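You operate a simulated robot arm through the tools that you are given. There is no shell and no other tool.

You run a simulated two-armed robot. Do the job below in one go: nothing can be reset, and whatever is moved stays where it is left.

Task
Align the bench centres until marks one and three read alike.
Fine: lower the probe and read at one, slide the carriage to three; free the offset lever before you turn the knob and lock it after; end with the probe raised. Where these are worked on the way, their far stop is far enough and under half their travel is too little: offset lever.

The check looks at the end state, three seconds after you hand in, the way a careful person would. Anything else that was tipped, shoved, dropped, spilled or broken makes it a failure.

Robot
Two 7-joint arms with two-finger parallel grippers on one trunk, on a base that moves. Base frame: it is fixed to the floor where the robot stands at the start and does not move with it; the origin is under the middle of the robot, x ahead of it, y to its left, z up; the surface under the hand at the start is at about z = 820. Units: mm, rad, N and s.
The left shoulder is at the start at [90, 171, 1213], the right one opposite. With the tool pointing down near the work surface each hand reaches from about 100 to 860 mm from the robot's upright axis, wherever it stands, measured 20 degrees to its own side. Places, roughly: bench centres [600, 0, 900]; carriage screen [900, -100, 900]; index knob [500, 200, 900]; offset knob [500, -300, 900]; offset lever [600, -300, 1100]; probe arm [600, 100, 1100]; probe carriage [700, 100, 900]. Payload 4.4 kg a hand.
The tool frame of a hand sits at the grasp point between the pads (the TCP): z along the fingers, y along the line on which they close. The tips reach 23 mm beyond it. Largest opening 94 mm; finger width 38, thickness 10; the body of the gripper, 54 by 96 mm, starts 39 mm behind the TCP.
Orientation is that of the tool frame in the base frame, as a unit quaternion [x, y, z, w]. With the fingers straight down and closing along the base's y, the tool's x points along the base's -x, its y along +y and its z along -z.

Tools
- The arms move only by the tool apply_moves. It takes "left_rows", "right_rows" or both (then of equal length, played together; a hand with none holds still); each is a list of rows, each a list of 6 numbers: the shift along the tool's x, y, z in mm, then the turn, a rotation vector about the tool's x, y, z in rad. In form: [[tx, ty, tz, wx, wy, wz], ...]. A call has 1 to 20 rows; each row shifts and turns the commanded pose from where the row before left it, along the tool's axes as they then stand. "left_gripper" and "right_gripper" are, for a hand that has rows, the opening, from 0 (shut) to 1 (fully open), set as the call begins (left out, the last holds). A row lasts 0.2 s, in which the tool goes at most 50 mm and 0.15 rad; a call with a longer step from one row to the next is refused whole, and so is a gripper value outside its range. A pose out of reach is approached as far as the arm can. The call stops where the force on the tool passes 80 N (or 10 N more than at its start, if that is more) or the arm is blocked; 0.2 s more then pass. Each finger travels about 72 mm/s and halts on what it meets, pressing with about 30 N; the grip force reading is that of the motor and also rises with nothing between the fingers. The clock runs only during rows and for 0.2 s after the last one: add rows that do not move to give the fingers time. It gives the time, the measured TCP pose, the force on the tool (base axes), the opening and the grip force at its end, in the units of the frame above (readings bear some noise), with the torque about the TCP (base axes, N m) and any sound that the robot's microphone picked up, and new pictures: "pictures" is both (left out), scene, wrist or none (wrist: the cameras of the hands that moved).
- Cameras (640 x 400 px; columns grow to the right, rows downward): "scene" is now at [213.7, -43.1, 1370.5]; the picture's right is [-0.35, -0.94, 0.00], its down [-0.41, 0.15, -0.90] and it looks along [0.84, -0.32, -0.43] (base axes); focal length 214 px, centre (320, 200). "left" rides on the left gripper at [86, -16, -75] in its tool frame; the picture's right is [0.18, 0.98, 0.00], its down [-0.58, 0.11, -0.81] and it looks along [-0.79, 0.15, 0.59] (tool axes); focal length 243 px, centre (320, 200). "right" rides on the right gripper at [86, 16, -75] in its tool frame; the picture's right is [-0.18, 0.98, 0.00], its down [-0.58, -0.11, -0.81] and it looks along [-0.79, -0.15, 0.59] (tool axes); focal length 243 px, centre (320, 200). There is no depth. A picture from a camera that has moved, and an enlarged one, comes with that camera's place and axes in the base frame and with its lens. The place of the scene camera against the robot may be out by one fixed shift of up to 25 mm in any direction.
- move_column(by): moves the trunk up (or, below 0, down) by that many mm; the arms and the scene camera ride with it, the base frame stays. It gives what a move gives, with no picture.
- base_move(legs): drives the robot by 1 to 6 legs, each [ahead, left, turn to the left] in mm, mm and rad, along the robot's own axes; the way and the turn of a leg run together, so that a leg with both is an arc; at most 1500 mm and 3.142 rad a leg. The arms and the cameras ride along, it lands a little off, and it stops where it bumps. It gives what a move gives, and a new picture of the scene camera.
- aim_head(pan, tilt): turns the head with the scene camera to pan (to the left, within 1.396 rad either way) and tilt (down, from -0.506 to 1.204), counted from straight ahead of the robot (the tilt from the chest, where the trunk bows). It gives what a move gives, and a new picture of the scene camera.
- zoom(camera, box): a new picture of the part [left, top, right, bottom] of that camera's present view, enlarged. No time passes.
- job_done(): hands the job in; it is judged then, once.

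Nothing tells you exact positions but the pictures and the camera data. Unless the task says otherwise, let go and move clear before handing in.

The tools are called after "Request:" by a JSON object that holds its "op" and its "data". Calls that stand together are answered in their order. apply_moves: Moves the arms, as the interface text tells. Its arguments: {"type":"object","properties":{"left_rows":{"type":"array"},"left_gripper":{"type":"number"},"right_rows":{"type":"array"},"right_gripper":{"type":"number"},"pictures":{"type":"string","enum":["both","scene","wrist","none"]}},"required":[]} The other tools are called the same way: move_column (by) moves the trunk up or down; base_move (legs) drives the base; aim_head (pan, tilt) turns the head that bears the scene camera; zoom (camera, box) takes an enlarged picture of a part of a camera's view; job_done () hands the job in.

At the start:

```text
time: 0.0
left_position: [536.3, 83.7, 1352.6]
left_ee_rot: [0.0, 1.0, -0.001, 0.0]
left_force: [-0.1, -0.4, 0.0]
left_torque: [0.0, 0.0, -0.01]
left_finger_gap: 93.9
left_gripper_force: 0.1
right_position: [393.3, -234.4, 1359.1]
right_ee_rot: [0.0, 1.0, 0.0, 0.0]
right_force: [0.0, -0.6, 0.4]
right_torque: [-0.03, 0.0, -0.02]
right_finger_gap: 94.1
right_gripper_force: 0.0
trunk travel left (down, up): [-225.0, 163.0]
robot x, y, heading: [-2.6, -0.2, 0.001]
head pan, tilt (commanded): [-0.358, 0.447]
```

scene: 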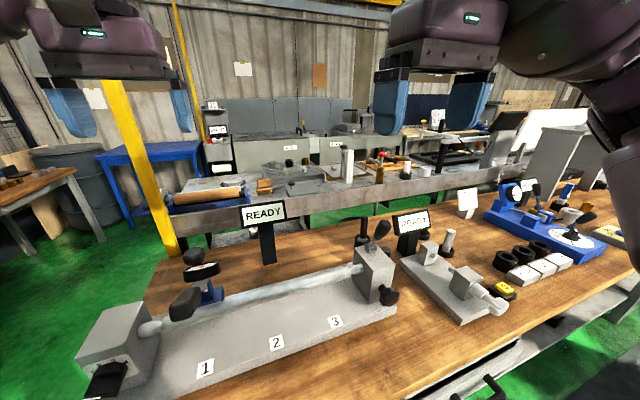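
right: 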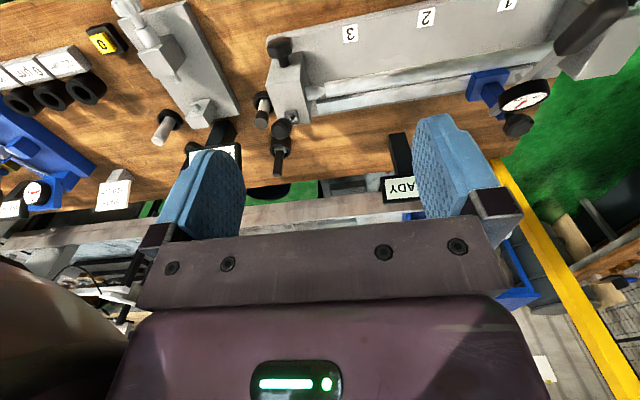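
left: 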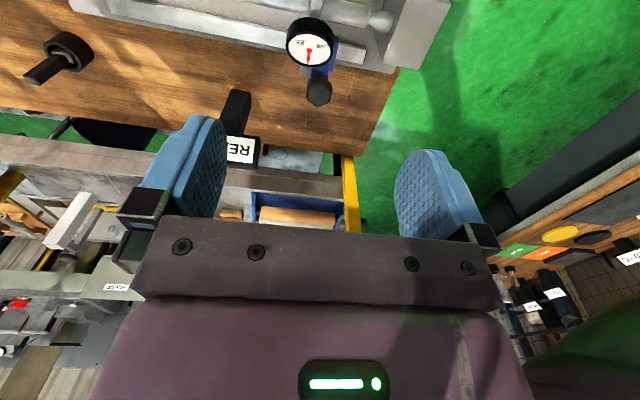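

I see a bench-centres rig on the wooden table: headstock at left, tailstock at right with knob and lever, marks 1–3 on the bed, a probe carriage with a dial, and two READY screens. I'll look around first with the head and zooms before moving anything.

Request:
{"op": "aim_head", "data": {"pan": 0.0, "tilt": 0.75}}

Request:
{"op": "zoom", "data": {"camera": "right", "box": [240, 0, 640, 250]}}

Request:
{"op": "zoom", "data": {"camera": "left", "box": [200, 0, 460, 160]}}

```text
time: 0.8
left_position: [536.4, 83.3, 1352.5]
left_ee_rot: [0.0, 1.0, 0.0, 0.001]
left_force: [0.1, -0.1, -0.4]
left_torque: [0.05, -0.02, 0.02]
left_finger_gap: 93.8
left_gripper_force: 0.1
right_position: [394.7, -235.3, 1358.4]
right_ee_rot: [0.001, 1.0, 0.0, 0.0]
right_force: [0.9, -0.2, 0.5]
right_torque: [-0.02, 0.0, -0.03]
right_finger_gap: 94.1
right_gripper_force: 0.1
trunk travel left (down, up): [-225.0, 163.0]
robot x, y, heading: [-0.0, -0.9, -0.003]
head pan, tilt (commanded): [0.0, 0.75]
camera scene: at [210.4, -11.1, 1343.8], right [0.0, -1.0, 0.0], down [-0.68, 0.0, -0.73], along [0.73, 0.0, -0.68], focal length 214 px, centre (320, 200)
```

scene: 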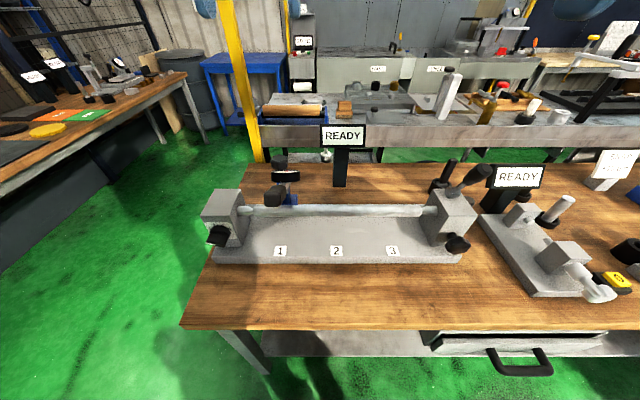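

```text
1.60 times, centred on (440, 125) of right
camera zoom: at [308.0, -219.4, 1432.5], right [0.18, 0.98, 0.0], down [0.58, -0.11, 0.81], along [0.79, -0.15, -0.59], focal length 388 px, centre (128, 320)
```

zoom: 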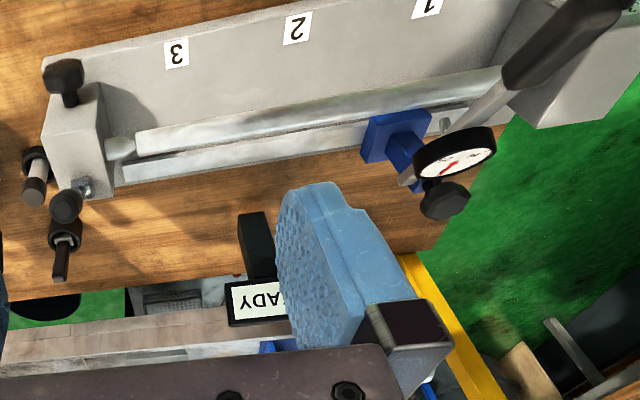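

```text
2.46 times, centred on (330, 80) of left
camera zoom: at [450.0, 65.0, 1427.1], right [-0.18, 0.98, 0.0], down [0.58, 0.11, 0.81], along [0.79, 0.15, -0.59], focal length 597 px, centre (295, 495)
```

zoom: 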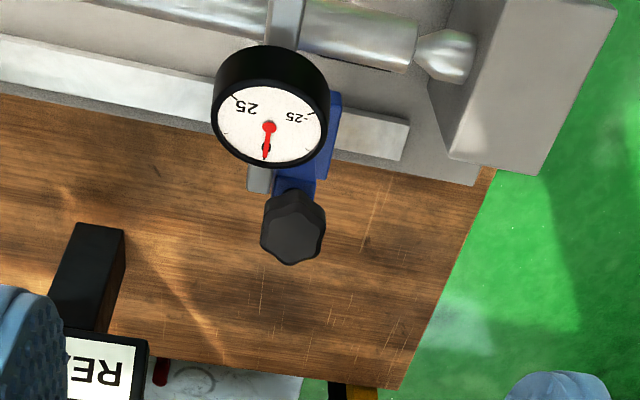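

The bed runs along y with the head at +y and the offset tailstock at -y; the probe carriage with dial sits near mark 1. I'll zoom in on the details.

Request:
{"op": "zoom", "data": {"camera": "scene", "box": [190, 120, 350, 270]}}

Request:
{"op": "zoom", "data": {"camera": "scene", "box": [370, 130, 510, 270]}}

Request:
{"op": "zoom", "data": {"camera": "scene", "box": [470, 130, 640, 310]}}

Request:
{"op": "zoom", "data": {"camera": "scene", "box": [310, 110, 370, 150]}}

```text
2.67 times, centred on (270, 195) of scene
camera zoom: at [210.4, -11.1, 1343.8], right [0.0, -1.0, 0.0], down [-0.68, 0.0, -0.73], along [0.73, 0.0, -0.68], focal length 572 px, centre (453, 213)
```

zoom: 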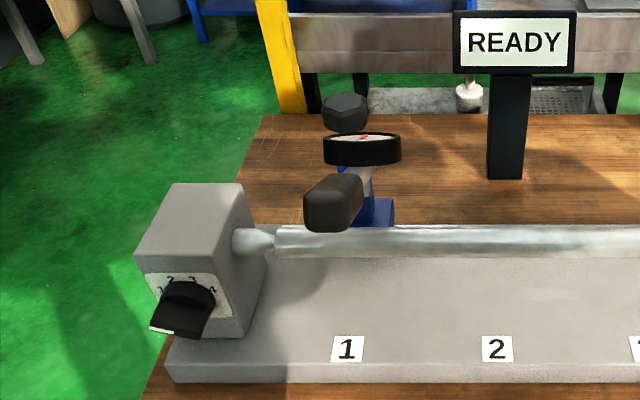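

```text
2.86 times, centred on (440, 200) of scene
camera zoom: at [210.4, -11.1, 1343.8], right [0.0, -1.0, 0.0], down [-0.68, 0.0, -0.73], along [0.73, 0.0, -0.68], focal length 613 px, centre (-23, 200)
```

zoom: 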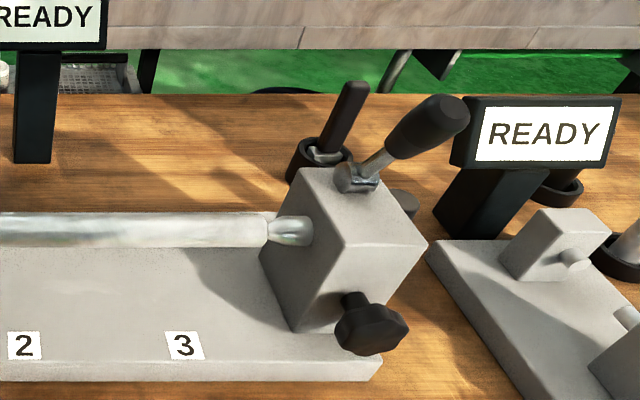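

```text
2.22 times, centred on (555, 220) of scene
camera zoom: at [210.4, -11.1, 1343.8], right [0.0, -1.0, 0.0], down [-0.68, 0.0, -0.73], along [0.73, 0.0, -0.68], focal length 477 px, centre (-202, 156)
```

zoom: 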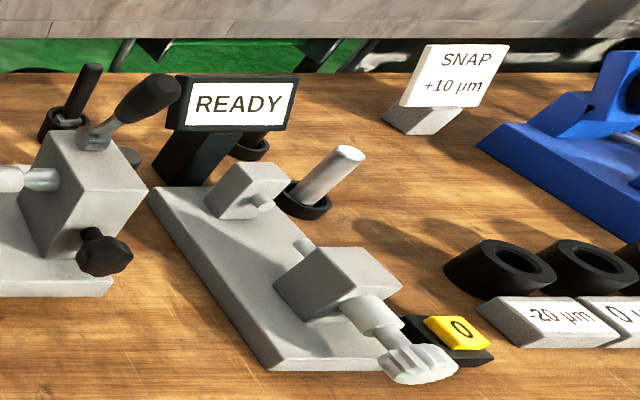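

```text
10.00 times, centred on (340, 130) of scene
camera zoom: at [210.4, -11.1, 1343.8], right [0.0, -1.0, 0.0], down [-0.68, 0.0, -0.73], along [0.73, 0.0, -0.68], focal length 2145 px, centre (120, 900)
```

zoom: 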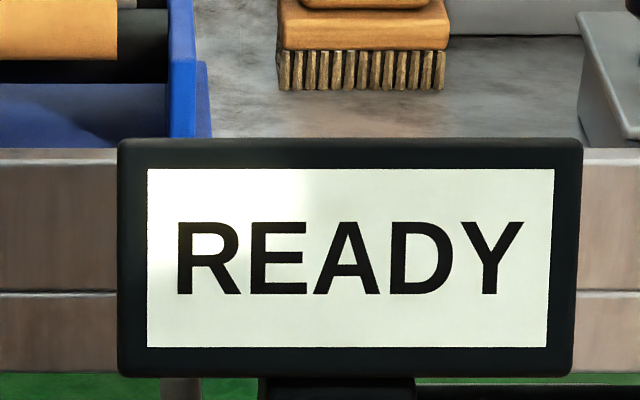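

The headstock (index knob) is at y≈+130, the tailstock with offset lever on top and offset knob in front at y≈-150, and the dial at about (592, 75, 1065). I'll draw both hands back to get clean wrist views for triangulating.

Request:
{"op": "apply_moves", "data": {"left_rows": [[30, 8, 20, 0, 0, 0], [30, 8, 20, 0, 0, 0], [30, 8, 20, 0, 0, 0], [30, 8, 20, 0, 0, 0], [30, 8, 30, 0, 0, 0], [30, 8, 30, 0, 0, 0], [30, 8, 30, 0, 0, 0], [26, 10, 32, 0, 0, 0]], "right_rows": [[12, 4, 26, 0, 0, 0], [12, 4, 26, 0, 0, 0], [12, 4, 26, 0, 0, 0], [12, 4, 26, 0, 0, 0], [12, 4, 26, 0, 0, 0], [12, 4, 26, 0, 0, 0], [12, 5, 26, 0, 0, 0], [10, 5, 26, 0, 0, 0]], "pictures": "both"}}

```text
time: 2.6
left_position: [343.3, 137.5, 1199.7]
left_ee_rot: [-0.001, 1.0, -0.002, 0.0]
left_force: [0.6, -1.3, 0.3]
left_torque: [0.0, -0.03, 0.03]
left_finger_gap: 94.1
left_gripper_force: 0.1
left hand out of reach, approached as far as the arm can: row 7, 8
right_position: [342.6, -216.1, 1229.1]
right_ee_rot: [0.0, 1.0, 0.001, -0.001]
right_force: [0.3, -0.6, 0.0]
right_torque: [0.01, -0.02, 0.02]
right_finger_gap: 94.0
right_gripper_force: 0.0
right hand out of reach, approached as far as the arm can: row 5, 6, 7, 8
trunk travel left (down, up): [-225.0, 163.0]
robot x, y, heading: [2.5, -0.1, -0.003]
head pan, tilt (commanded): [0.0, 0.75]
camera scene: at [209.8, -10.7, 1343.9], right [0.0, -1.0, 0.0], down [-0.68, 0.0, -0.73], along [0.73, 0.0, -0.68], focal length 214 px, centre (320, 200)
camera right: at [256.4, -199.0, 1303.6], right [0.18, 0.98, 0.0], down [0.58, -0.11, 0.81], along [0.79, -0.15, -0.59], focal length 243 px, centre (320, 200)
camera left: at [255.9, 120.2, 1274.3], right [-0.19, 0.98, 0.0], down [0.58, 0.11, 0.81], along [0.79, 0.15, -0.59], focal length 243 px, centre (320, 200)
```

scene: 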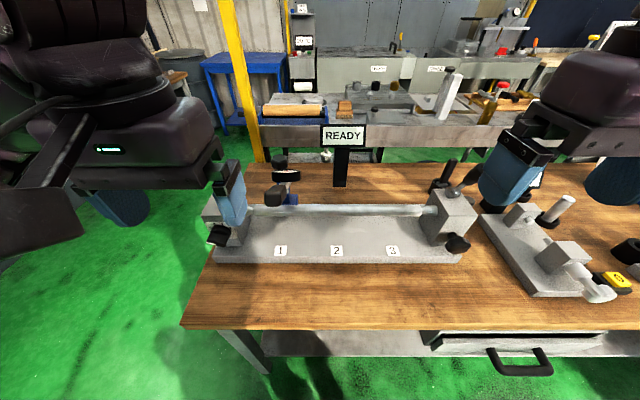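
right: 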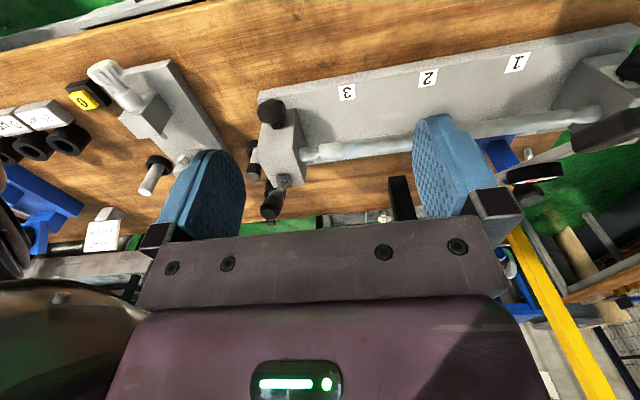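
left: 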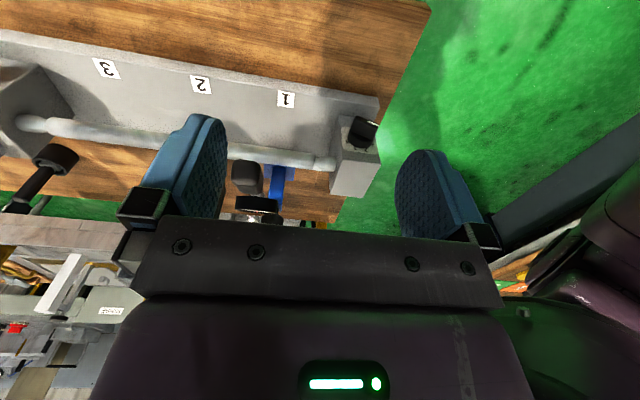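

Both wrists now see the rig from different heights. I'll zoom in on each for triangulation.

Request:
{"op": "zoom", "data": {"camera": "left", "box": [200, 70, 400, 225]}}

Request:
{"op": "zoom", "data": {"camera": "right", "box": [230, 60, 430, 230]}}

Request:
{"op": "zoom", "data": {"camera": "right", "box": [440, 30, 640, 220]}}

Request:
{"op": "zoom", "data": {"camera": "left", "box": [0, 20, 200, 220]}}

```text
2.58 times, centred on (300, 148) of left
camera zoom: at [255.9, 120.2, 1274.3], right [-0.19, 0.98, 0.0], down [0.58, 0.11, 0.81], along [0.79, 0.15, -0.59], focal length 626 px, centre (372, 336)
```

zoom: 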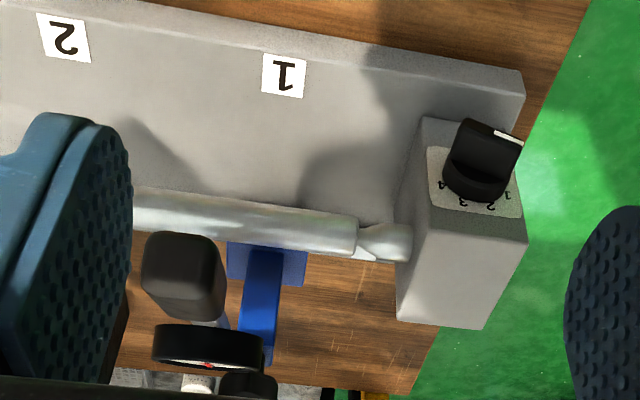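

```text
2.35 times, centred on (330, 145) of right
camera zoom: at [256.4, -199.0, 1303.6], right [0.18, 0.98, 0.0], down [0.58, -0.11, 0.81], along [0.79, -0.15, -0.59], focal length 571 px, centre (296, 329)
```

zoom: 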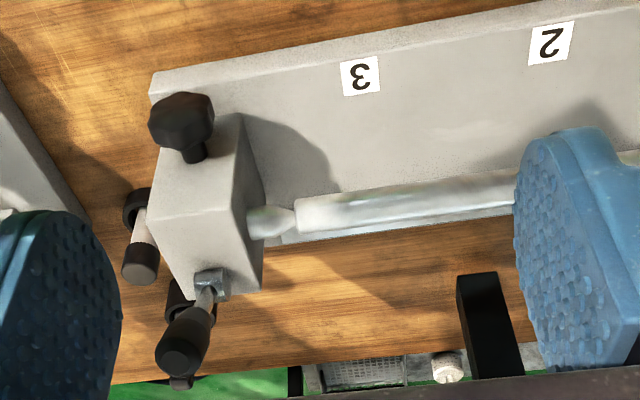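

```text
2.11 times, centred on (540, 125) of right
camera zoom: at [256.4, -199.0, 1303.6], right [0.18, 0.98, 0.0], down [0.58, -0.11, 0.81], along [0.79, -0.15, -0.59], focal length 511 px, centre (-143, 358)
```

zoom: 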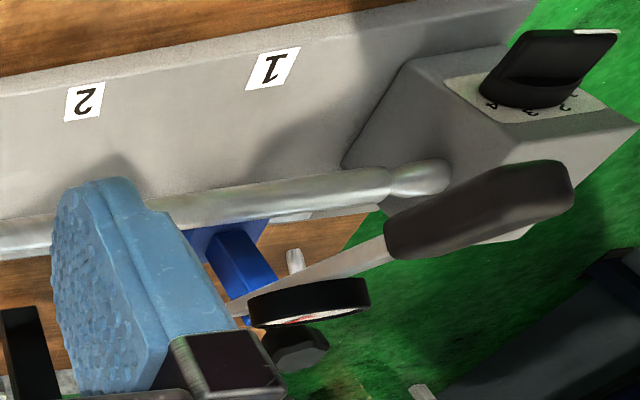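

```text
2.00 times, centred on (100, 120) of left
camera zoom: at [255.9, 120.2, 1274.3], right [-0.19, 0.98, 0.0], down [0.58, 0.11, 0.81], along [0.79, 0.15, -0.59], focal length 485 px, centre (760, 360)
```

zoom: 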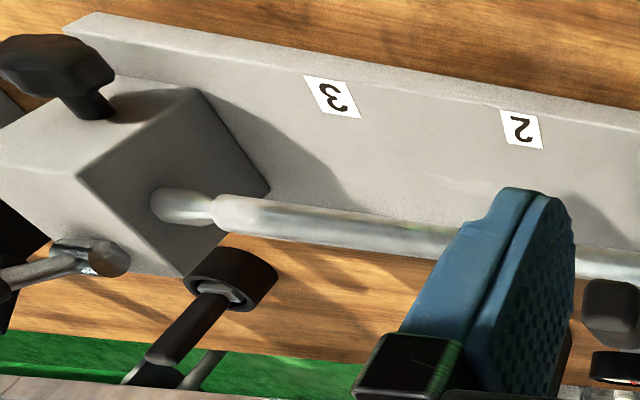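

Triangulating gives the bed top at z≈854, mark 1 at y≈104, mark 3 at y≈-195, the bar axis near x≈568, z≈957, the probe-arm grip around (475, 77, 1091), the carriage knob (665, 104, 1037), the offset knob (499, -337, 909) and the lever pivot (608, -339, 985). I'll turn the right hand for a side view of the probe.

Request:
{"op": "apply_moves", "data": {"right_rows": [[0, 0, -15, 0, 0, -0.15], [0, 0, -15, 0, 0, -0.15], [0, 0, -15, 0, 0, -0.15], [0, 0, -15, 0, 0, -0.15], [0, 0, -10, 0, 0, -0.15], [0, 0, -10, 0, 0, -0.15]], "pictures": "wrist"}}

Request:
{"op": "aim_head", "data": {"pan": -0.3, "tilt": 0.6}}

```text
time: 4.0
left_position: [343.7, 138.4, 1199.0]
left_ee_rot: [-0.001, 1.0, -0.001, 0.0]
left_force: [0.0, -0.4, 0.7]
left_torque: [-0.01, -0.02, -0.02]
left_finger_gap: 94.3
left_gripper_force: 0.2
right_position: [341.1, -215.7, 1309.3]
right_ee_rot: [-0.436, 0.9, 0.001, -0.001]
right_force: [-0.2, -0.1, -0.1]
right_torque: [0.03, -0.01, 0.02]
right_finger_gap: 93.9
right_gripper_force: 0.0
trunk travel left (down, up): [-225.0, 163.0]
robot x, y, heading: [1.6, 3.0, 0.001]
head pan, tilt (commanded): [0.0, 0.75]
camera right: at [275.4, -272.6, 1384.0], right [-0.66, 0.75, 0.0], down [0.45, 0.39, 0.81], along [0.61, 0.53, -0.59], focal length 243 px, centre (320, 200)
```

right: 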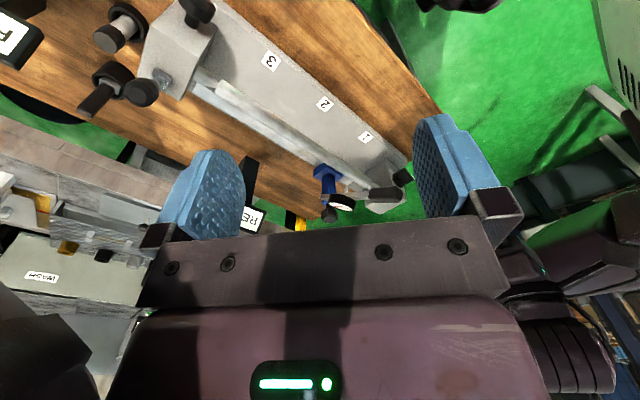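

```text
time: 4.8
left_position: [342.9, 137.2, 1199.6]
left_ee_rot: [-0.001, 1.0, 0.0, -0.001]
left_force: [-0.4, -0.6, 0.4]
left_torque: [0.0, -0.02, -0.01]
left_finger_gap: 93.9
left_gripper_force: 0.0
right_position: [340.5, -215.2, 1309.2]
right_ee_rot: [-0.434, 0.901, 0.0, -0.001]
right_force: [0.1, 0.5, 0.2]
right_torque: [0.0, -0.02, 0.01]
right_finger_gap: 94.1
right_gripper_force: 0.0
trunk travel left (down, up): [-225.0, 163.0]
robot x, y, heading: [1.4, 2.3, 0.006]
head pan, tilt (commanded): [-0.3, 0.6]
camera scene: at [212.0, -37.0, 1356.6], right [-0.29, -0.96, 0.0], down [-0.54, 0.17, -0.82], along [0.79, -0.24, -0.57], focal length 214 px, centre (320, 200)
```

scene: 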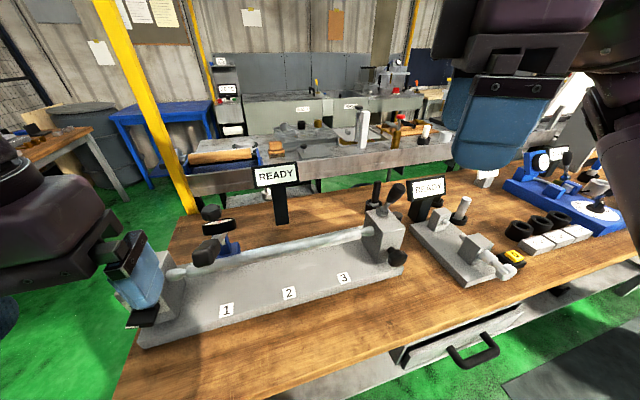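

Request:
{"op": "zoom", "data": {"camera": "right", "box": [300, 120, 420, 225]}}

Request:
{"op": "zoom", "data": {"camera": "right", "box": [70, 0, 230, 130]}}

Request:
{"op": "zoom", "data": {"camera": "scene", "box": [150, 180, 270, 300]}}

Request:
{"op": "zoom", "data": {"camera": "scene", "box": [340, 160, 450, 280]}}

```text
3.81 times, centred on (360, 172) of right
camera zoom: at [275.3, -272.6, 1383.6], right [-0.65, 0.76, 0.0], down [0.45, 0.39, 0.81], along [0.61, 0.53, -0.59], focal length 924 px, centre (168, 305)
```

zoom: 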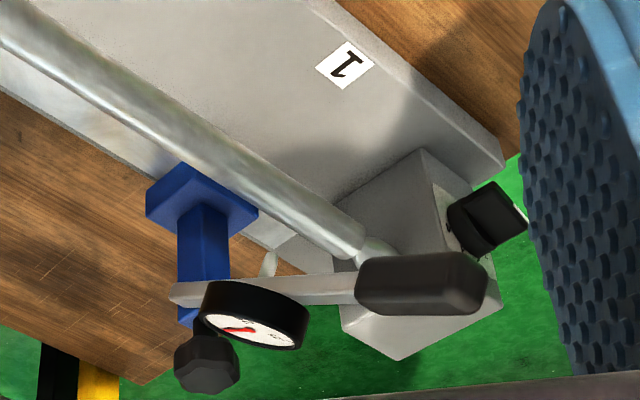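

```text
3.08 times, centred on (150, 65) of right
camera zoom: at [275.3, -272.6, 1383.6], right [-0.65, 0.76, 0.0], down [0.45, 0.39, 0.81], along [0.61, 0.53, -0.59], focal length 746 px, centre (843, 615)
```

zoom: 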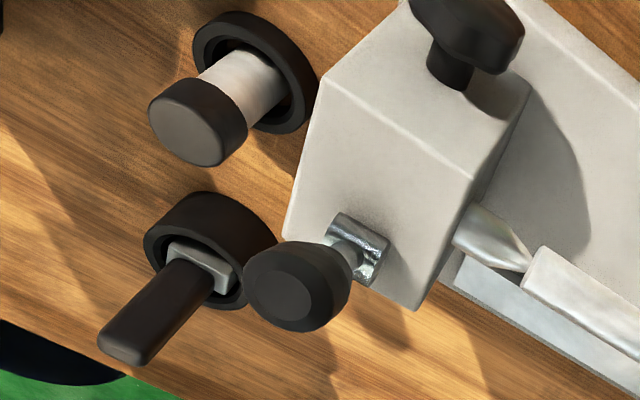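

```text
3.33 times, centred on (210, 240) of scene
camera zoom: at [212.0, -37.0, 1356.6], right [-0.29, -0.96, 0.0], down [-0.54, 0.17, -0.82], along [0.79, -0.24, -0.57], focal length 715 px, centre (687, 67)
```

zoom: 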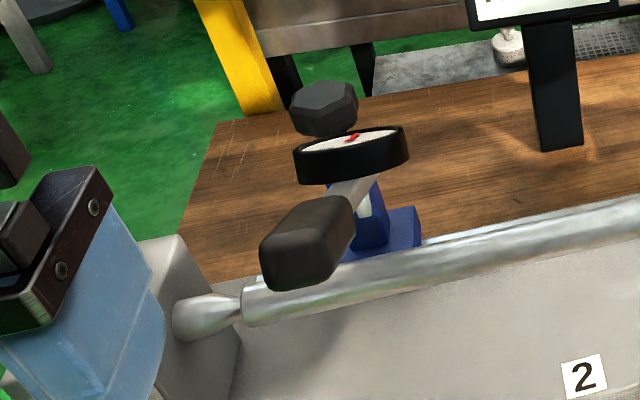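

```text
3.33 times, centred on (395, 220) of scene
camera zoom: at [212.0, -37.0, 1356.6], right [-0.29, -0.96, 0.0], down [-0.54, 0.17, -0.82], along [0.79, -0.24, -0.57], focal length 715 px, centre (70, 133)
```

zoom: 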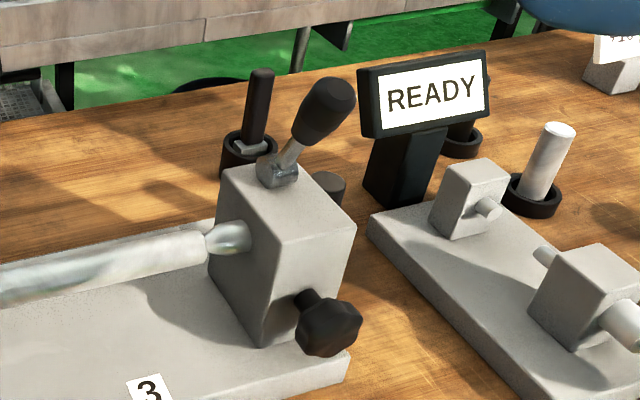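

The probe arm is a lever pivoting on the blue carriage post, with its grip tilted up toward the robot, so the probe is raised. The offset lever leans toward the robot from a y-axis pivot. I'll bring the left hand over the probe grip, above it first.

Request:
{"op": "apply_moves", "data": {"left_rows": [[-32.75, -15.1, -5, 0, 0, 0], [-32.75, -15.1, -5, 0, 0, 0], [-32.75, -15.1, 0, 0, 0, 0], [-32.75, -15.1, 0, 0, 0, 0], [0, 0, 25, 0, 0, 0], [0, 0, 20, 0, 0, 0], [0, 0, 0, 0, 0, 0]], "left_gripper": 1.0, "pictures": "both"}}

Request:
{"op": "zoom", "data": {"camera": "right", "box": [300, 100, 460, 225]}}

Request:
{"op": "zoom", "data": {"camera": "scene", "box": [120, 120, 300, 300]}}

```text
time: 6.4
left_position: [476.0, 75.3, 1163.0]
left_ee_rot: [-0.001, 1.0, -0.001, 0.001]
left_force: [-0.3, -0.1, -0.9]
left_torque: [0.04, 0.01, 0.01]
left_finger_gap: 94.1
left_gripper_force: 0.0
right_position: [341.5, -216.5, 1310.7]
right_ee_rot: [-0.435, 0.901, 0.0, 0.001]
right_force: [0.7, 0.1, 0.2]
right_torque: [-0.03, 0.02, 0.02]
right_finger_gap: 93.8
right_gripper_force: 0.1
trunk travel left (down, up): [-225.0, 163.0]
robot x, y, heading: [0.7, 0.1, -0.003]
head pan, tilt (commanded): [-0.3, 0.6]
camera scene: at [211.7, -37.0, 1356.7], right [-0.3, -0.96, 0.0], down [-0.54, 0.17, -0.83], along [0.79, -0.24, -0.56], focal length 214 px, centre (320, 200)
camera left: at [390.1, 57.2, 1237.0], right [-0.18, 0.98, 0.0], down [0.58, 0.11, 0.81], along [0.79, 0.15, -0.59], focal length 243 px, centre (320, 200)
```

scene: 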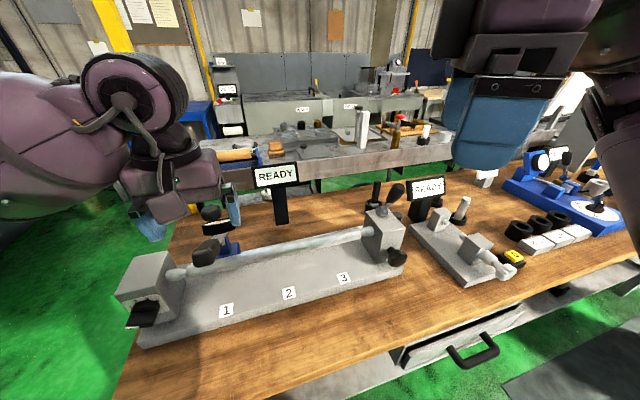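
left: 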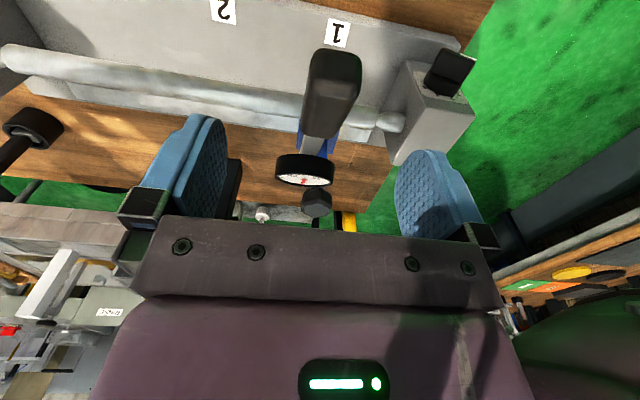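

```text
3.20 times, centred on (380, 162) of right
camera zoom: at [275.1, -272.6, 1383.8], right [-0.65, 0.76, 0.0], down [0.45, 0.39, 0.81], along [0.61, 0.53, -0.59], focal length 776 px, centre (128, 320)
```

zoom: 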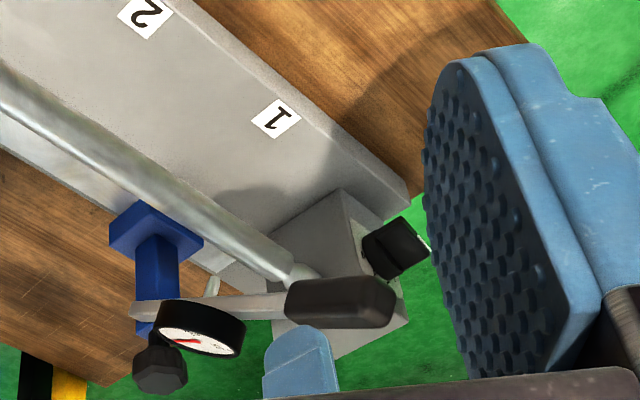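

```text
2.22 times, centred on (210, 210) of scene
camera zoom: at [211.7, -37.0, 1356.7], right [-0.3, -0.96, 0.0], down [-0.54, 0.17, -0.83], along [0.79, -0.24, -0.56], focal length 477 px, centre (564, 178)
```

zoom: 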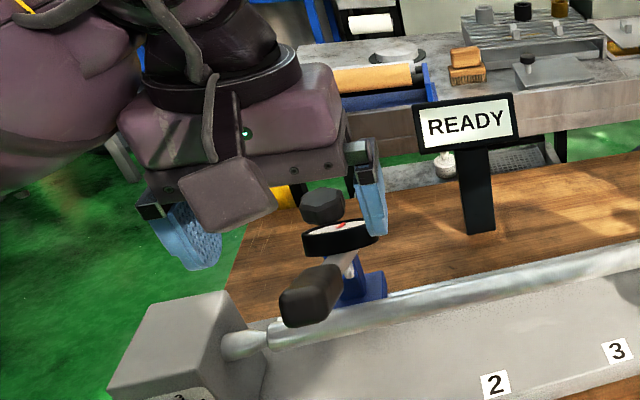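

The left hand is above the grip (476, 75, 1163), aligned within a few mm. I'll descend around it and then close on it.

Request:
{"op": "apply_moves", "data": {"left_rows": [[0, 1, 24, 0, 0, 0], [0, 1, 24, 0, 0, 0], [0, 0.5, 22, 0, 0, 0], [0, 0, 0, 0, 0, 0]], "left_gripper": 1.0, "pictures": "wrist"}}

Request:
{"op": "zoom", "data": {"camera": "right", "box": [300, 100, 460, 225]}}

Request:
{"op": "zoom", "data": {"camera": "scene", "box": [120, 120, 300, 300]}}

```text
time: 7.4
left_position: [480.0, 74.7, 1090.9]
left_ee_rot: [0.0, 1.0, 0.0, 0.0]
left_force: [0.0, 0.4, 0.0]
left_torque: [-0.02, -0.01, 0.02]
left_finger_gap: 93.9
left_gripper_force: 0.0
right_position: [341.4, -215.8, 1309.8]
right_ee_rot: [-0.434, 0.901, -0.001, 0.0]
right_force: [-0.7, 0.3, 0.0]
right_torque: [-0.01, 0.03, 0.03]
right_finger_gap: 94.2
right_gripper_force: 0.0
trunk travel left (down, up): [-225.0, 163.0]
robot x, y, heading: [2.0, -1.0, 0.002]
head pan, tilt (commanded): [-0.3, 0.6]
camera left: at [392.2, 58.9, 1165.5], right [-0.18, 0.98, 0.0], down [0.58, 0.11, 0.81], along [0.79, 0.15, -0.59], focal length 243 px, centre (320, 200)
```

left: 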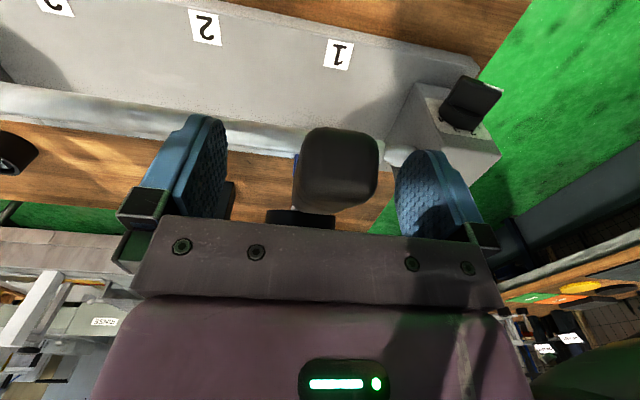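

```text
3.20 times, centred on (380, 162) of right
camera zoom: at [275.2, -272.8, 1383.7], right [-0.65, 0.76, 0.0], down [0.45, 0.39, 0.81], along [0.61, 0.53, -0.59], focal length 776 px, centre (128, 320)
```

zoom: 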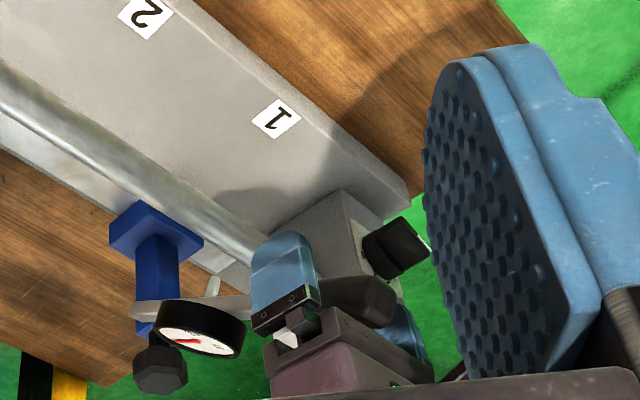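

```text
2.22 times, centred on (210, 210) of scene
camera zoom: at [211.8, -37.3, 1356.7], right [-0.3, -0.96, 0.0], down [-0.54, 0.17, -0.83], along [0.79, -0.24, -0.56], focal length 477 px, centre (564, 178)
```

zoom: 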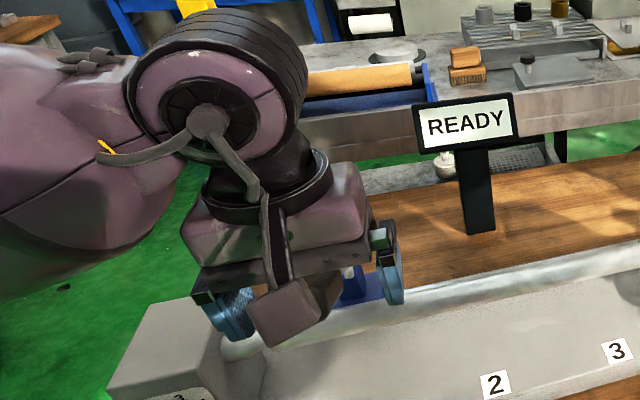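

The fingers straddle the grip cleanly. I'll nudge 2 mm toward +y and close.

Request:
{"op": "apply_moves", "data": {"left_rows": [[0, 3, 0, 0, 0, 0], [0, 0, 0, 0, 0, 0], [0, 0, 0, 0, 0, 0], [0, 0, 0, 0, 0, 0], [0, 0, 0, 0, 0, 0]], "left_gripper": 0.0, "pictures": "wrist"}}

```text
time: 8.6
left_position: [478.3, 79.8, 1091.0]
left_ee_rot: [0.0, 1.0, -0.001, 0.001]
left_force: [0.1, 0.5, -0.2]
left_torque: [0.01, -0.03, -0.34]
left_finger_gap: 29.7
left_gripper_force: 45.5
right_position: [341.2, -215.4, 1308.0]
right_ee_rot: [-0.435, 0.901, 0.0, 0.0]
right_force: [0.0, -0.3, -0.4]
right_torque: [0.0, 0.01, 0.02]
right_finger_gap: 93.9
right_gripper_force: 0.0
trunk travel left (down, up): [-225.0, 163.0]
robot x, y, heading: [5.2, 3.6, 0.002]
head pan, tilt (commanded): [-0.3, 0.6]
camera left: at [391.5, 61.9, 1166.1], right [-0.18, 0.98, 0.0], down [0.58, 0.11, 0.81], along [0.79, 0.15, -0.59], focal length 243 px, centre (320, 200)
```

left: 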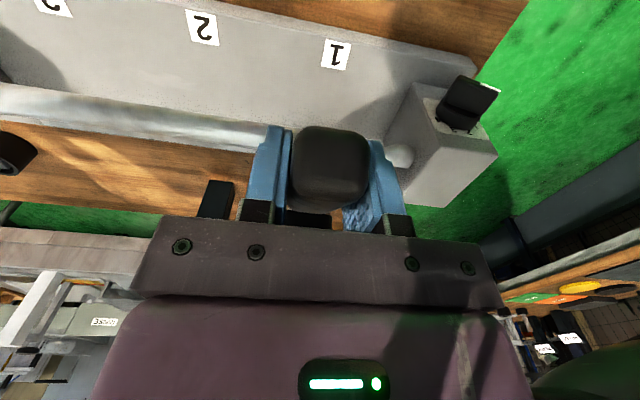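

Gripped (gap 29.7 mm). I'll lower the grip along its arc in small steps and watch the force.

Request:
{"op": "apply_moves", "data": {"left_rows": [[3.7, 0, 6.7, 0, 0, 0], [3.6, 0, 6.8, 0, 0, 0], [3.4, 0, 6.9, 0, 0, 0], [3.2, 0, 7.0, 0, 0, 0]], "left_gripper": 0.0, "pictures": "both"}}

Request:
{"op": "zoom", "data": {"camera": "right", "box": [300, 100, 460, 225]}}

```text
time: 9.6
left_position: [465.4, 79.5, 1063.3]
left_ee_rot: [0.0, 1.0, 0.0, 0.001]
left_force: [7.1, -1.8, 5.3]
left_torque: [-0.17, -1.51, -0.85]
left_finger_gap: 29.5
left_gripper_force: 44.7
right_position: [342.5, -215.6, 1309.2]
right_ee_rot: [-0.434, 0.901, 0.001, -0.001]
right_force: [-0.2, 0.5, -0.2]
right_torque: [0.01, 0.01, -0.03]
right_finger_gap: 94.2
right_gripper_force: 0.0
trunk travel left (down, up): [-225.0, 163.0]
robot x, y, heading: [1.2, -2.9, -0.003]
head pan, tilt (commanded): [-0.3, 0.6]
camera scene: at [212.4, -37.4, 1356.5], right [-0.3, -0.96, 0.0], down [-0.54, 0.17, -0.82], along [0.79, -0.24, -0.57], focal length 214 px, centre (320, 200)
camera left: at [378.6, 62.2, 1138.2], right [-0.18, 0.98, 0.0], down [0.58, 0.11, 0.81], along [0.79, 0.15, -0.59], focal length 243 px, centre (320, 200)
```

scene: 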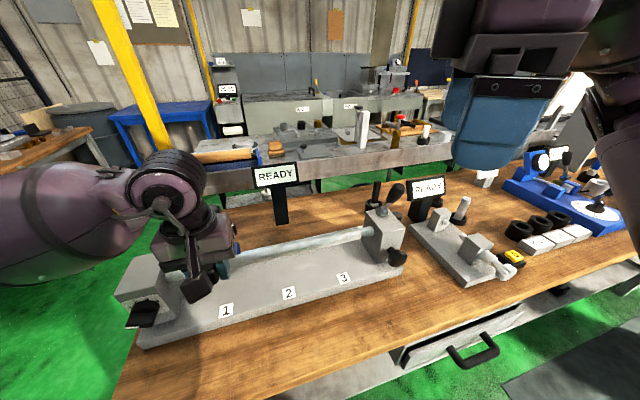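
left: 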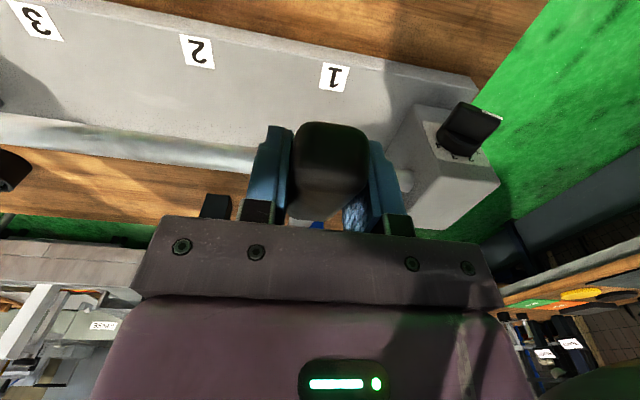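

```text
3.20 times, centred on (380, 162) of right
camera zoom: at [275.8, -272.9, 1383.5], right [-0.65, 0.76, 0.0], down [0.45, 0.39, 0.81], along [0.61, 0.53, -0.59], focal length 776 px, centre (128, 320)
```

zoom: 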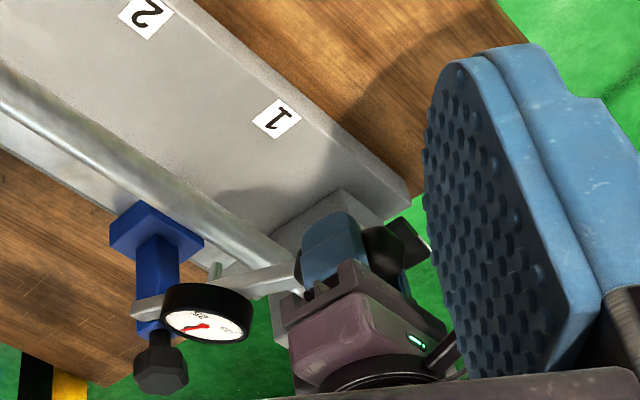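

The arm is coming down freely (small forces). Continuing the arc in small steps until contact shows.

Request:
{"op": "apply_moves", "data": {"left_rows": [[2.2, 0, 7.2, 0, 0, 0], [2.0, 0, 7.2, 0, 0, 0], [1.6, 0, 7.3, 0, 0, 0]], "left_gripper": 0.0, "pictures": "both"}}

Request:
{"op": "zoom", "data": {"camera": "right", "box": [300, 100, 460, 225]}}

Request:
{"op": "zoom", "data": {"camera": "scene", "box": [240, 150, 460, 290]}}

```text
time: 10.4
left_position: [458.9, 80.6, 1042.5]
left_ee_rot: [0.0, 1.0, 0.0, 0.001]
left_force: [-1.2, 1.1, 8.1]
left_torque: [-0.12, -1.49, -0.6]
left_finger_gap: 30.0
left_gripper_force: 45.1
right_position: [341.8, -214.3, 1308.7]
right_ee_rot: [-0.434, 0.901, 0.0, 0.0]
right_force: [0.3, -0.3, -0.3]
right_torque: [-0.02, -0.02, -0.02]
right_finger_gap: 94.2
right_gripper_force: 0.1
trunk travel left (down, up): [-225.0, 163.0]
robot x, y, heading: [3.5, 4.2, 0.001]
head pan, tilt (commanded): [-0.3, 0.6]
camera scene: at [211.2, -37.0, 1356.8], right [-0.3, -0.96, 0.0], down [-0.54, 0.17, -0.83], along [0.79, -0.24, -0.56], focal length 214 px, centre (320, 200)
camera left: at [371.9, 62.1, 1117.5], right [-0.18, 0.98, 0.0], down [0.58, 0.11, 0.81], along [0.79, 0.15, -0.59], focal length 243 px, centre (320, 200)
```

scene: 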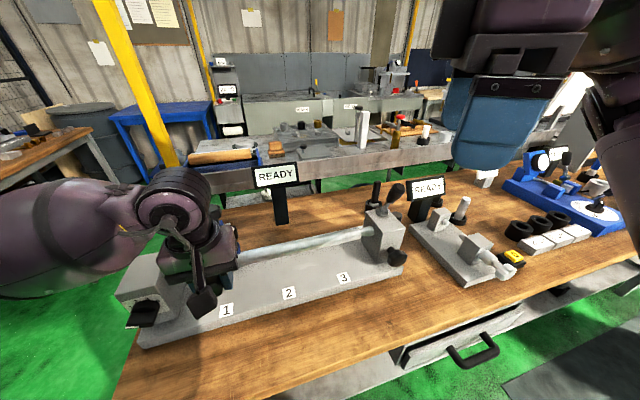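
left: 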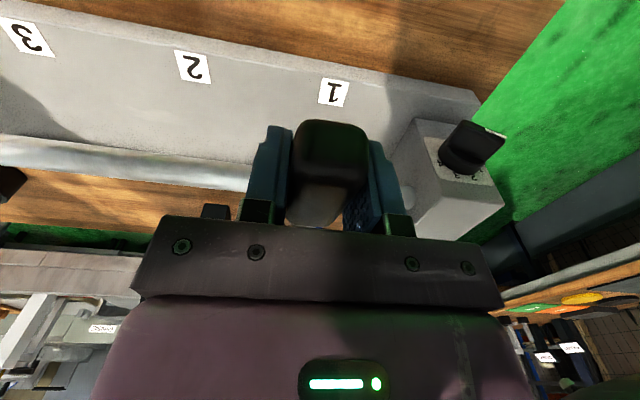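

```text
3.20 times, centred on (380, 162) of right
camera zoom: at [274.6, -272.6, 1383.9], right [-0.65, 0.76, 0.0], down [0.45, 0.39, 0.81], along [0.61, 0.53, -0.59], focal length 776 px, centre (128, 320)
```

zoom: 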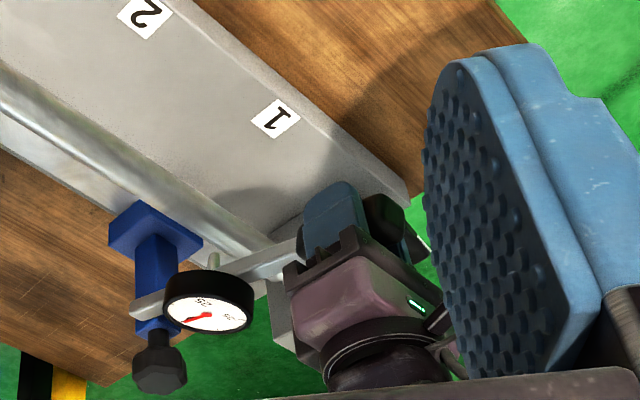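

```text
2.86 times, centred on (350, 220) of scene
camera zoom: at [211.2, -37.0, 1356.8], right [-0.3, -0.96, 0.0], down [-0.54, 0.17, -0.83], along [0.79, -0.24, -0.56], focal length 613 px, centre (234, 143)
```

zoom: 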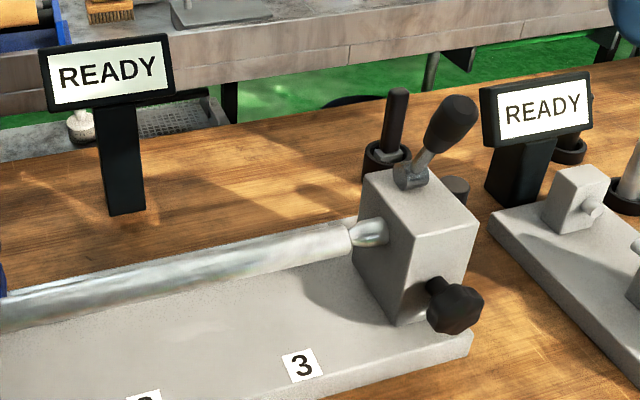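

Still moving freely; the stylus is close to the bar. Continuing gently.

Request:
{"op": "apply_moves", "data": {"left_rows": [[1.3, 0, 6, 0, 0, 0], [1.2, 0, 6, 0, 0, 0], [1.0, 0, 5, 0, 0, 0]], "left_gripper": 0.0, "pictures": "wrist"}}

Request:
{"op": "zoom", "data": {"camera": "right", "box": [300, 100, 460, 225]}}

Request:
{"op": "zoom", "data": {"camera": "scene", "box": [240, 150, 460, 290]}}

```text
time: 11.2
left_position: [455.3, 80.1, 1025.3]
left_ee_rot: [0.0, 1.0, 0.0, 0.0]
left_force: [-1.8, 2.4, 8.3]
left_torque: [-0.06, -1.29, -1.02]
left_finger_gap: 29.6
left_gripper_force: 44.5
right_position: [340.5, -214.6, 1309.1]
right_ee_rot: [-0.434, 0.901, 0.001, 0.0]
right_force: [0.4, -0.4, 0.3]
right_torque: [-0.02, 0.04, 0.03]
right_finger_gap: 93.6
right_gripper_force: 0.0
trunk travel left (down, up): [-225.0, 163.0]
robot x, y, heading: [1.2, 2.4, -0.002]
head pan, tilt (commanded): [-0.3, 0.6]
camera left: at [368.2, 61.8, 1099.4], right [-0.18, 0.98, 0.0], down [0.58, 0.11, 0.81], along [0.79, 0.15, -0.59], focal length 243 px, centre (320, 200)
```

left: 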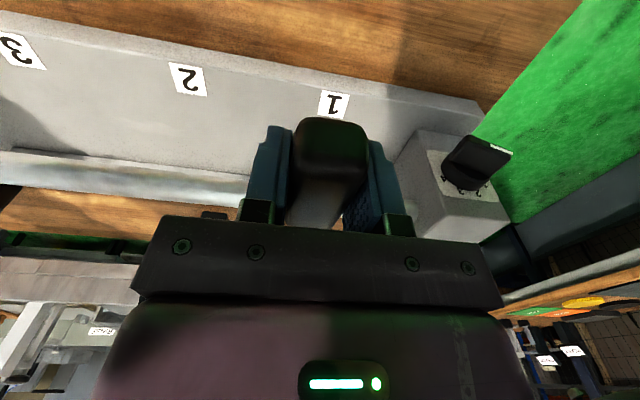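

```text
3.20 times, centred on (380, 162) of right
camera zoom: at [274.7, -272.5, 1383.8], right [-0.65, 0.76, 0.0], down [0.45, 0.39, 0.81], along [0.61, 0.53, -0.59], focal length 776 px, centre (128, 320)
```

zoom: 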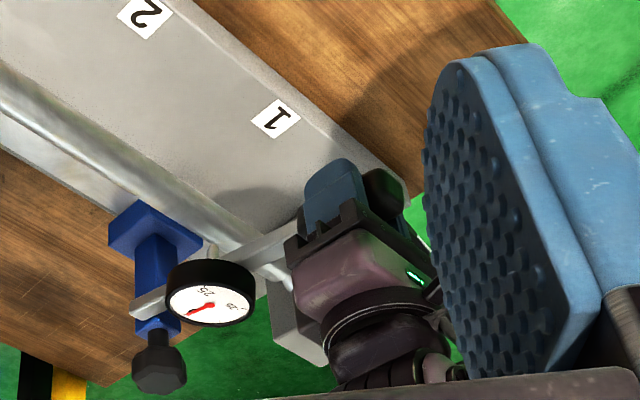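

```text
2.86 times, centred on (350, 220) of scene
camera zoom: at [211.3, -37.0, 1356.7], right [-0.3, -0.96, 0.0], down [-0.54, 0.17, -0.83], along [0.79, -0.24, -0.56], focal length 613 px, centre (234, 143)
```

zoom: 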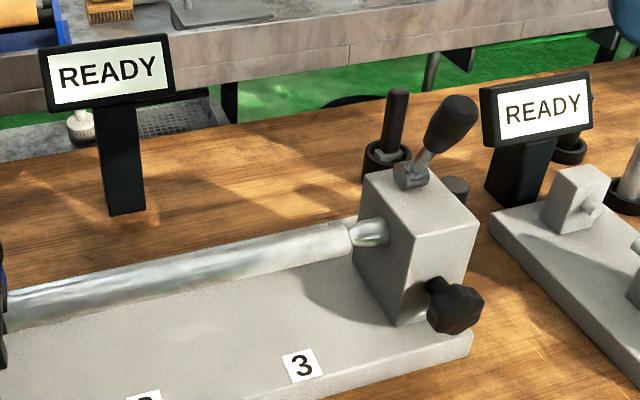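

No contact yet; continue down a bit more in small rows.

Request:
{"op": "apply_moves", "data": {"left_rows": [[0.6, 0, 5, 0, 0, 0], [0.4, 0, 5, 0, 0, 0], [0.3, 0, 5, 0, 0, 0]], "left_gripper": 0.0, "pictures": "none"}}

Request:
{"op": "zoom", "data": {"camera": "right", "box": [300, 100, 460, 225]}}

Request:
{"op": "zoom", "data": {"camera": "scene", "box": [240, 150, 460, 290]}}

```text
time: 12.0
left_position: [453.4, 79.1, 1011.3]
left_ee_rot: [0.0, 1.0, 0.0, 0.002]
left_force: [-2.9, 2.4, 9.5]
left_torque: [-0.14, -1.54, -0.96]
left_finger_gap: 30.1
left_gripper_force: 45.2
right_position: [340.9, -213.6, 1309.0]
right_ee_rot: [-0.435, 0.901, 0.001, 0.0]
right_force: [0.0, -0.8, -0.5]
right_torque: [0.0, -0.01, -0.03]
right_finger_gap: 94.0
right_gripper_force: 0.1
trunk travel left (down, up): [-225.0, 163.0]
robot x, y, heading: [-1.9, -3.8, 0.0]
head pan, tilt (commanded): [-0.3, 0.6]
```

```text
3.20 times, centred on (380, 162) of right
camera zoom: at [274.4, -272.3, 1384.0], right [-0.65, 0.76, 0.0], down [0.45, 0.39, 0.81], along [0.61, 0.53, -0.59], focal length 776 px, centre (128, 320)
```

zoom: 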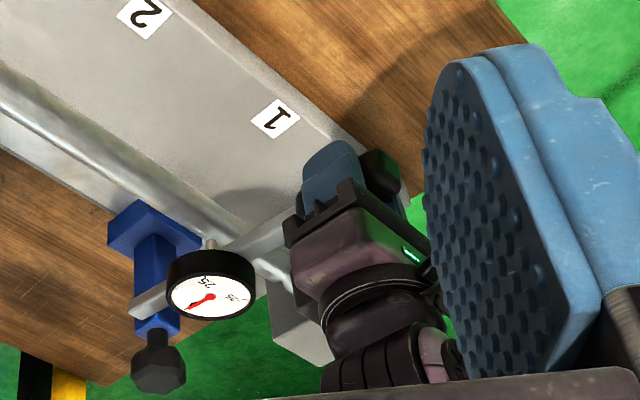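

```text
2.86 times, centred on (350, 220) of scene
camera zoom: at [211.0, -36.8, 1356.8], right [-0.3, -0.96, 0.0], down [-0.54, 0.17, -0.83], along [0.79, -0.24, -0.56], focal length 613 px, centre (234, 143)
```

zoom: 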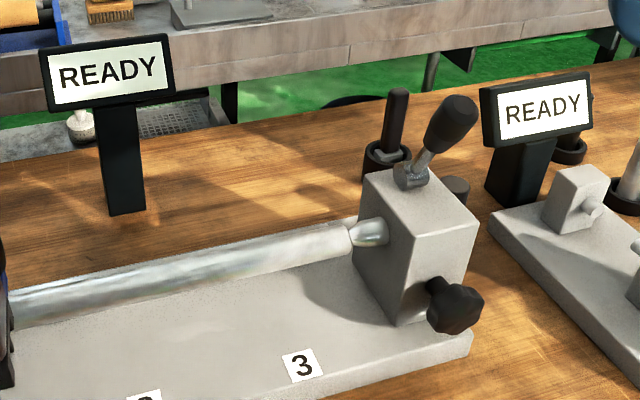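

Still free-moving; continue.

Request:
{"op": "apply_moves", "data": {"left_rows": [[0.2, 0, 4, 0, 0, 0], [0.1, 0, 4, 0, 0, 0], [0, 0, 4, 0, 0, 0]], "left_gripper": 0.0, "pictures": "none"}}

Request:
{"op": "zoom", "data": {"camera": "right", "box": [300, 100, 460, 225]}}

Request:
{"op": "zoom", "data": {"camera": "scene", "box": [240, 150, 460, 290]}}

```text
time: 12.8
left_position: [452.9, 78.1, 997.3]
left_ee_rot: [0.0, 1.0, 0.0, 0.0]
left_force: [-5.3, 5.9, 8.5]
left_torque: [-0.3, -1.59, -0.94]
left_finger_gap: 29.8
left_gripper_force: 45.1
right_position: [339.5, -214.8, 1308.8]
right_ee_rot: [-0.434, 0.901, 0.0, 0.0]
right_force: [-0.9, 0.2, 0.8]
right_torque: [-0.01, -0.01, 0.01]
right_finger_gap: 94.1
right_gripper_force: 0.0
trunk travel left (down, up): [-225.0, 163.0]
robot x, y, heading: [2.4, -1.5, 0.002]
head pan, tilt (commanded): [-0.3, 0.6]
```

```text
3.20 times, centred on (380, 162) of right
camera zoom: at [274.2, -272.1, 1384.1], right [-0.65, 0.76, 0.0], down [0.45, 0.39, 0.81], along [0.61, 0.53, -0.59], focal length 776 px, centre (128, 320)
```

zoom: 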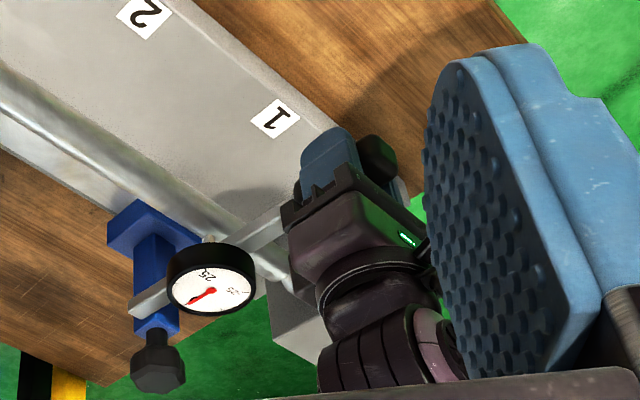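

```text
2.86 times, centred on (350, 220) of scene
camera zoom: at [210.7, -36.6, 1356.8], right [-0.3, -0.96, 0.0], down [-0.54, 0.17, -0.83], along [0.79, -0.24, -0.56], focal length 613 px, centre (234, 143)
```

zoom: 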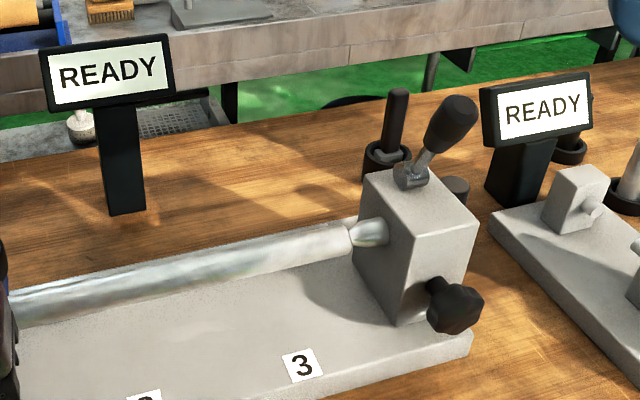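

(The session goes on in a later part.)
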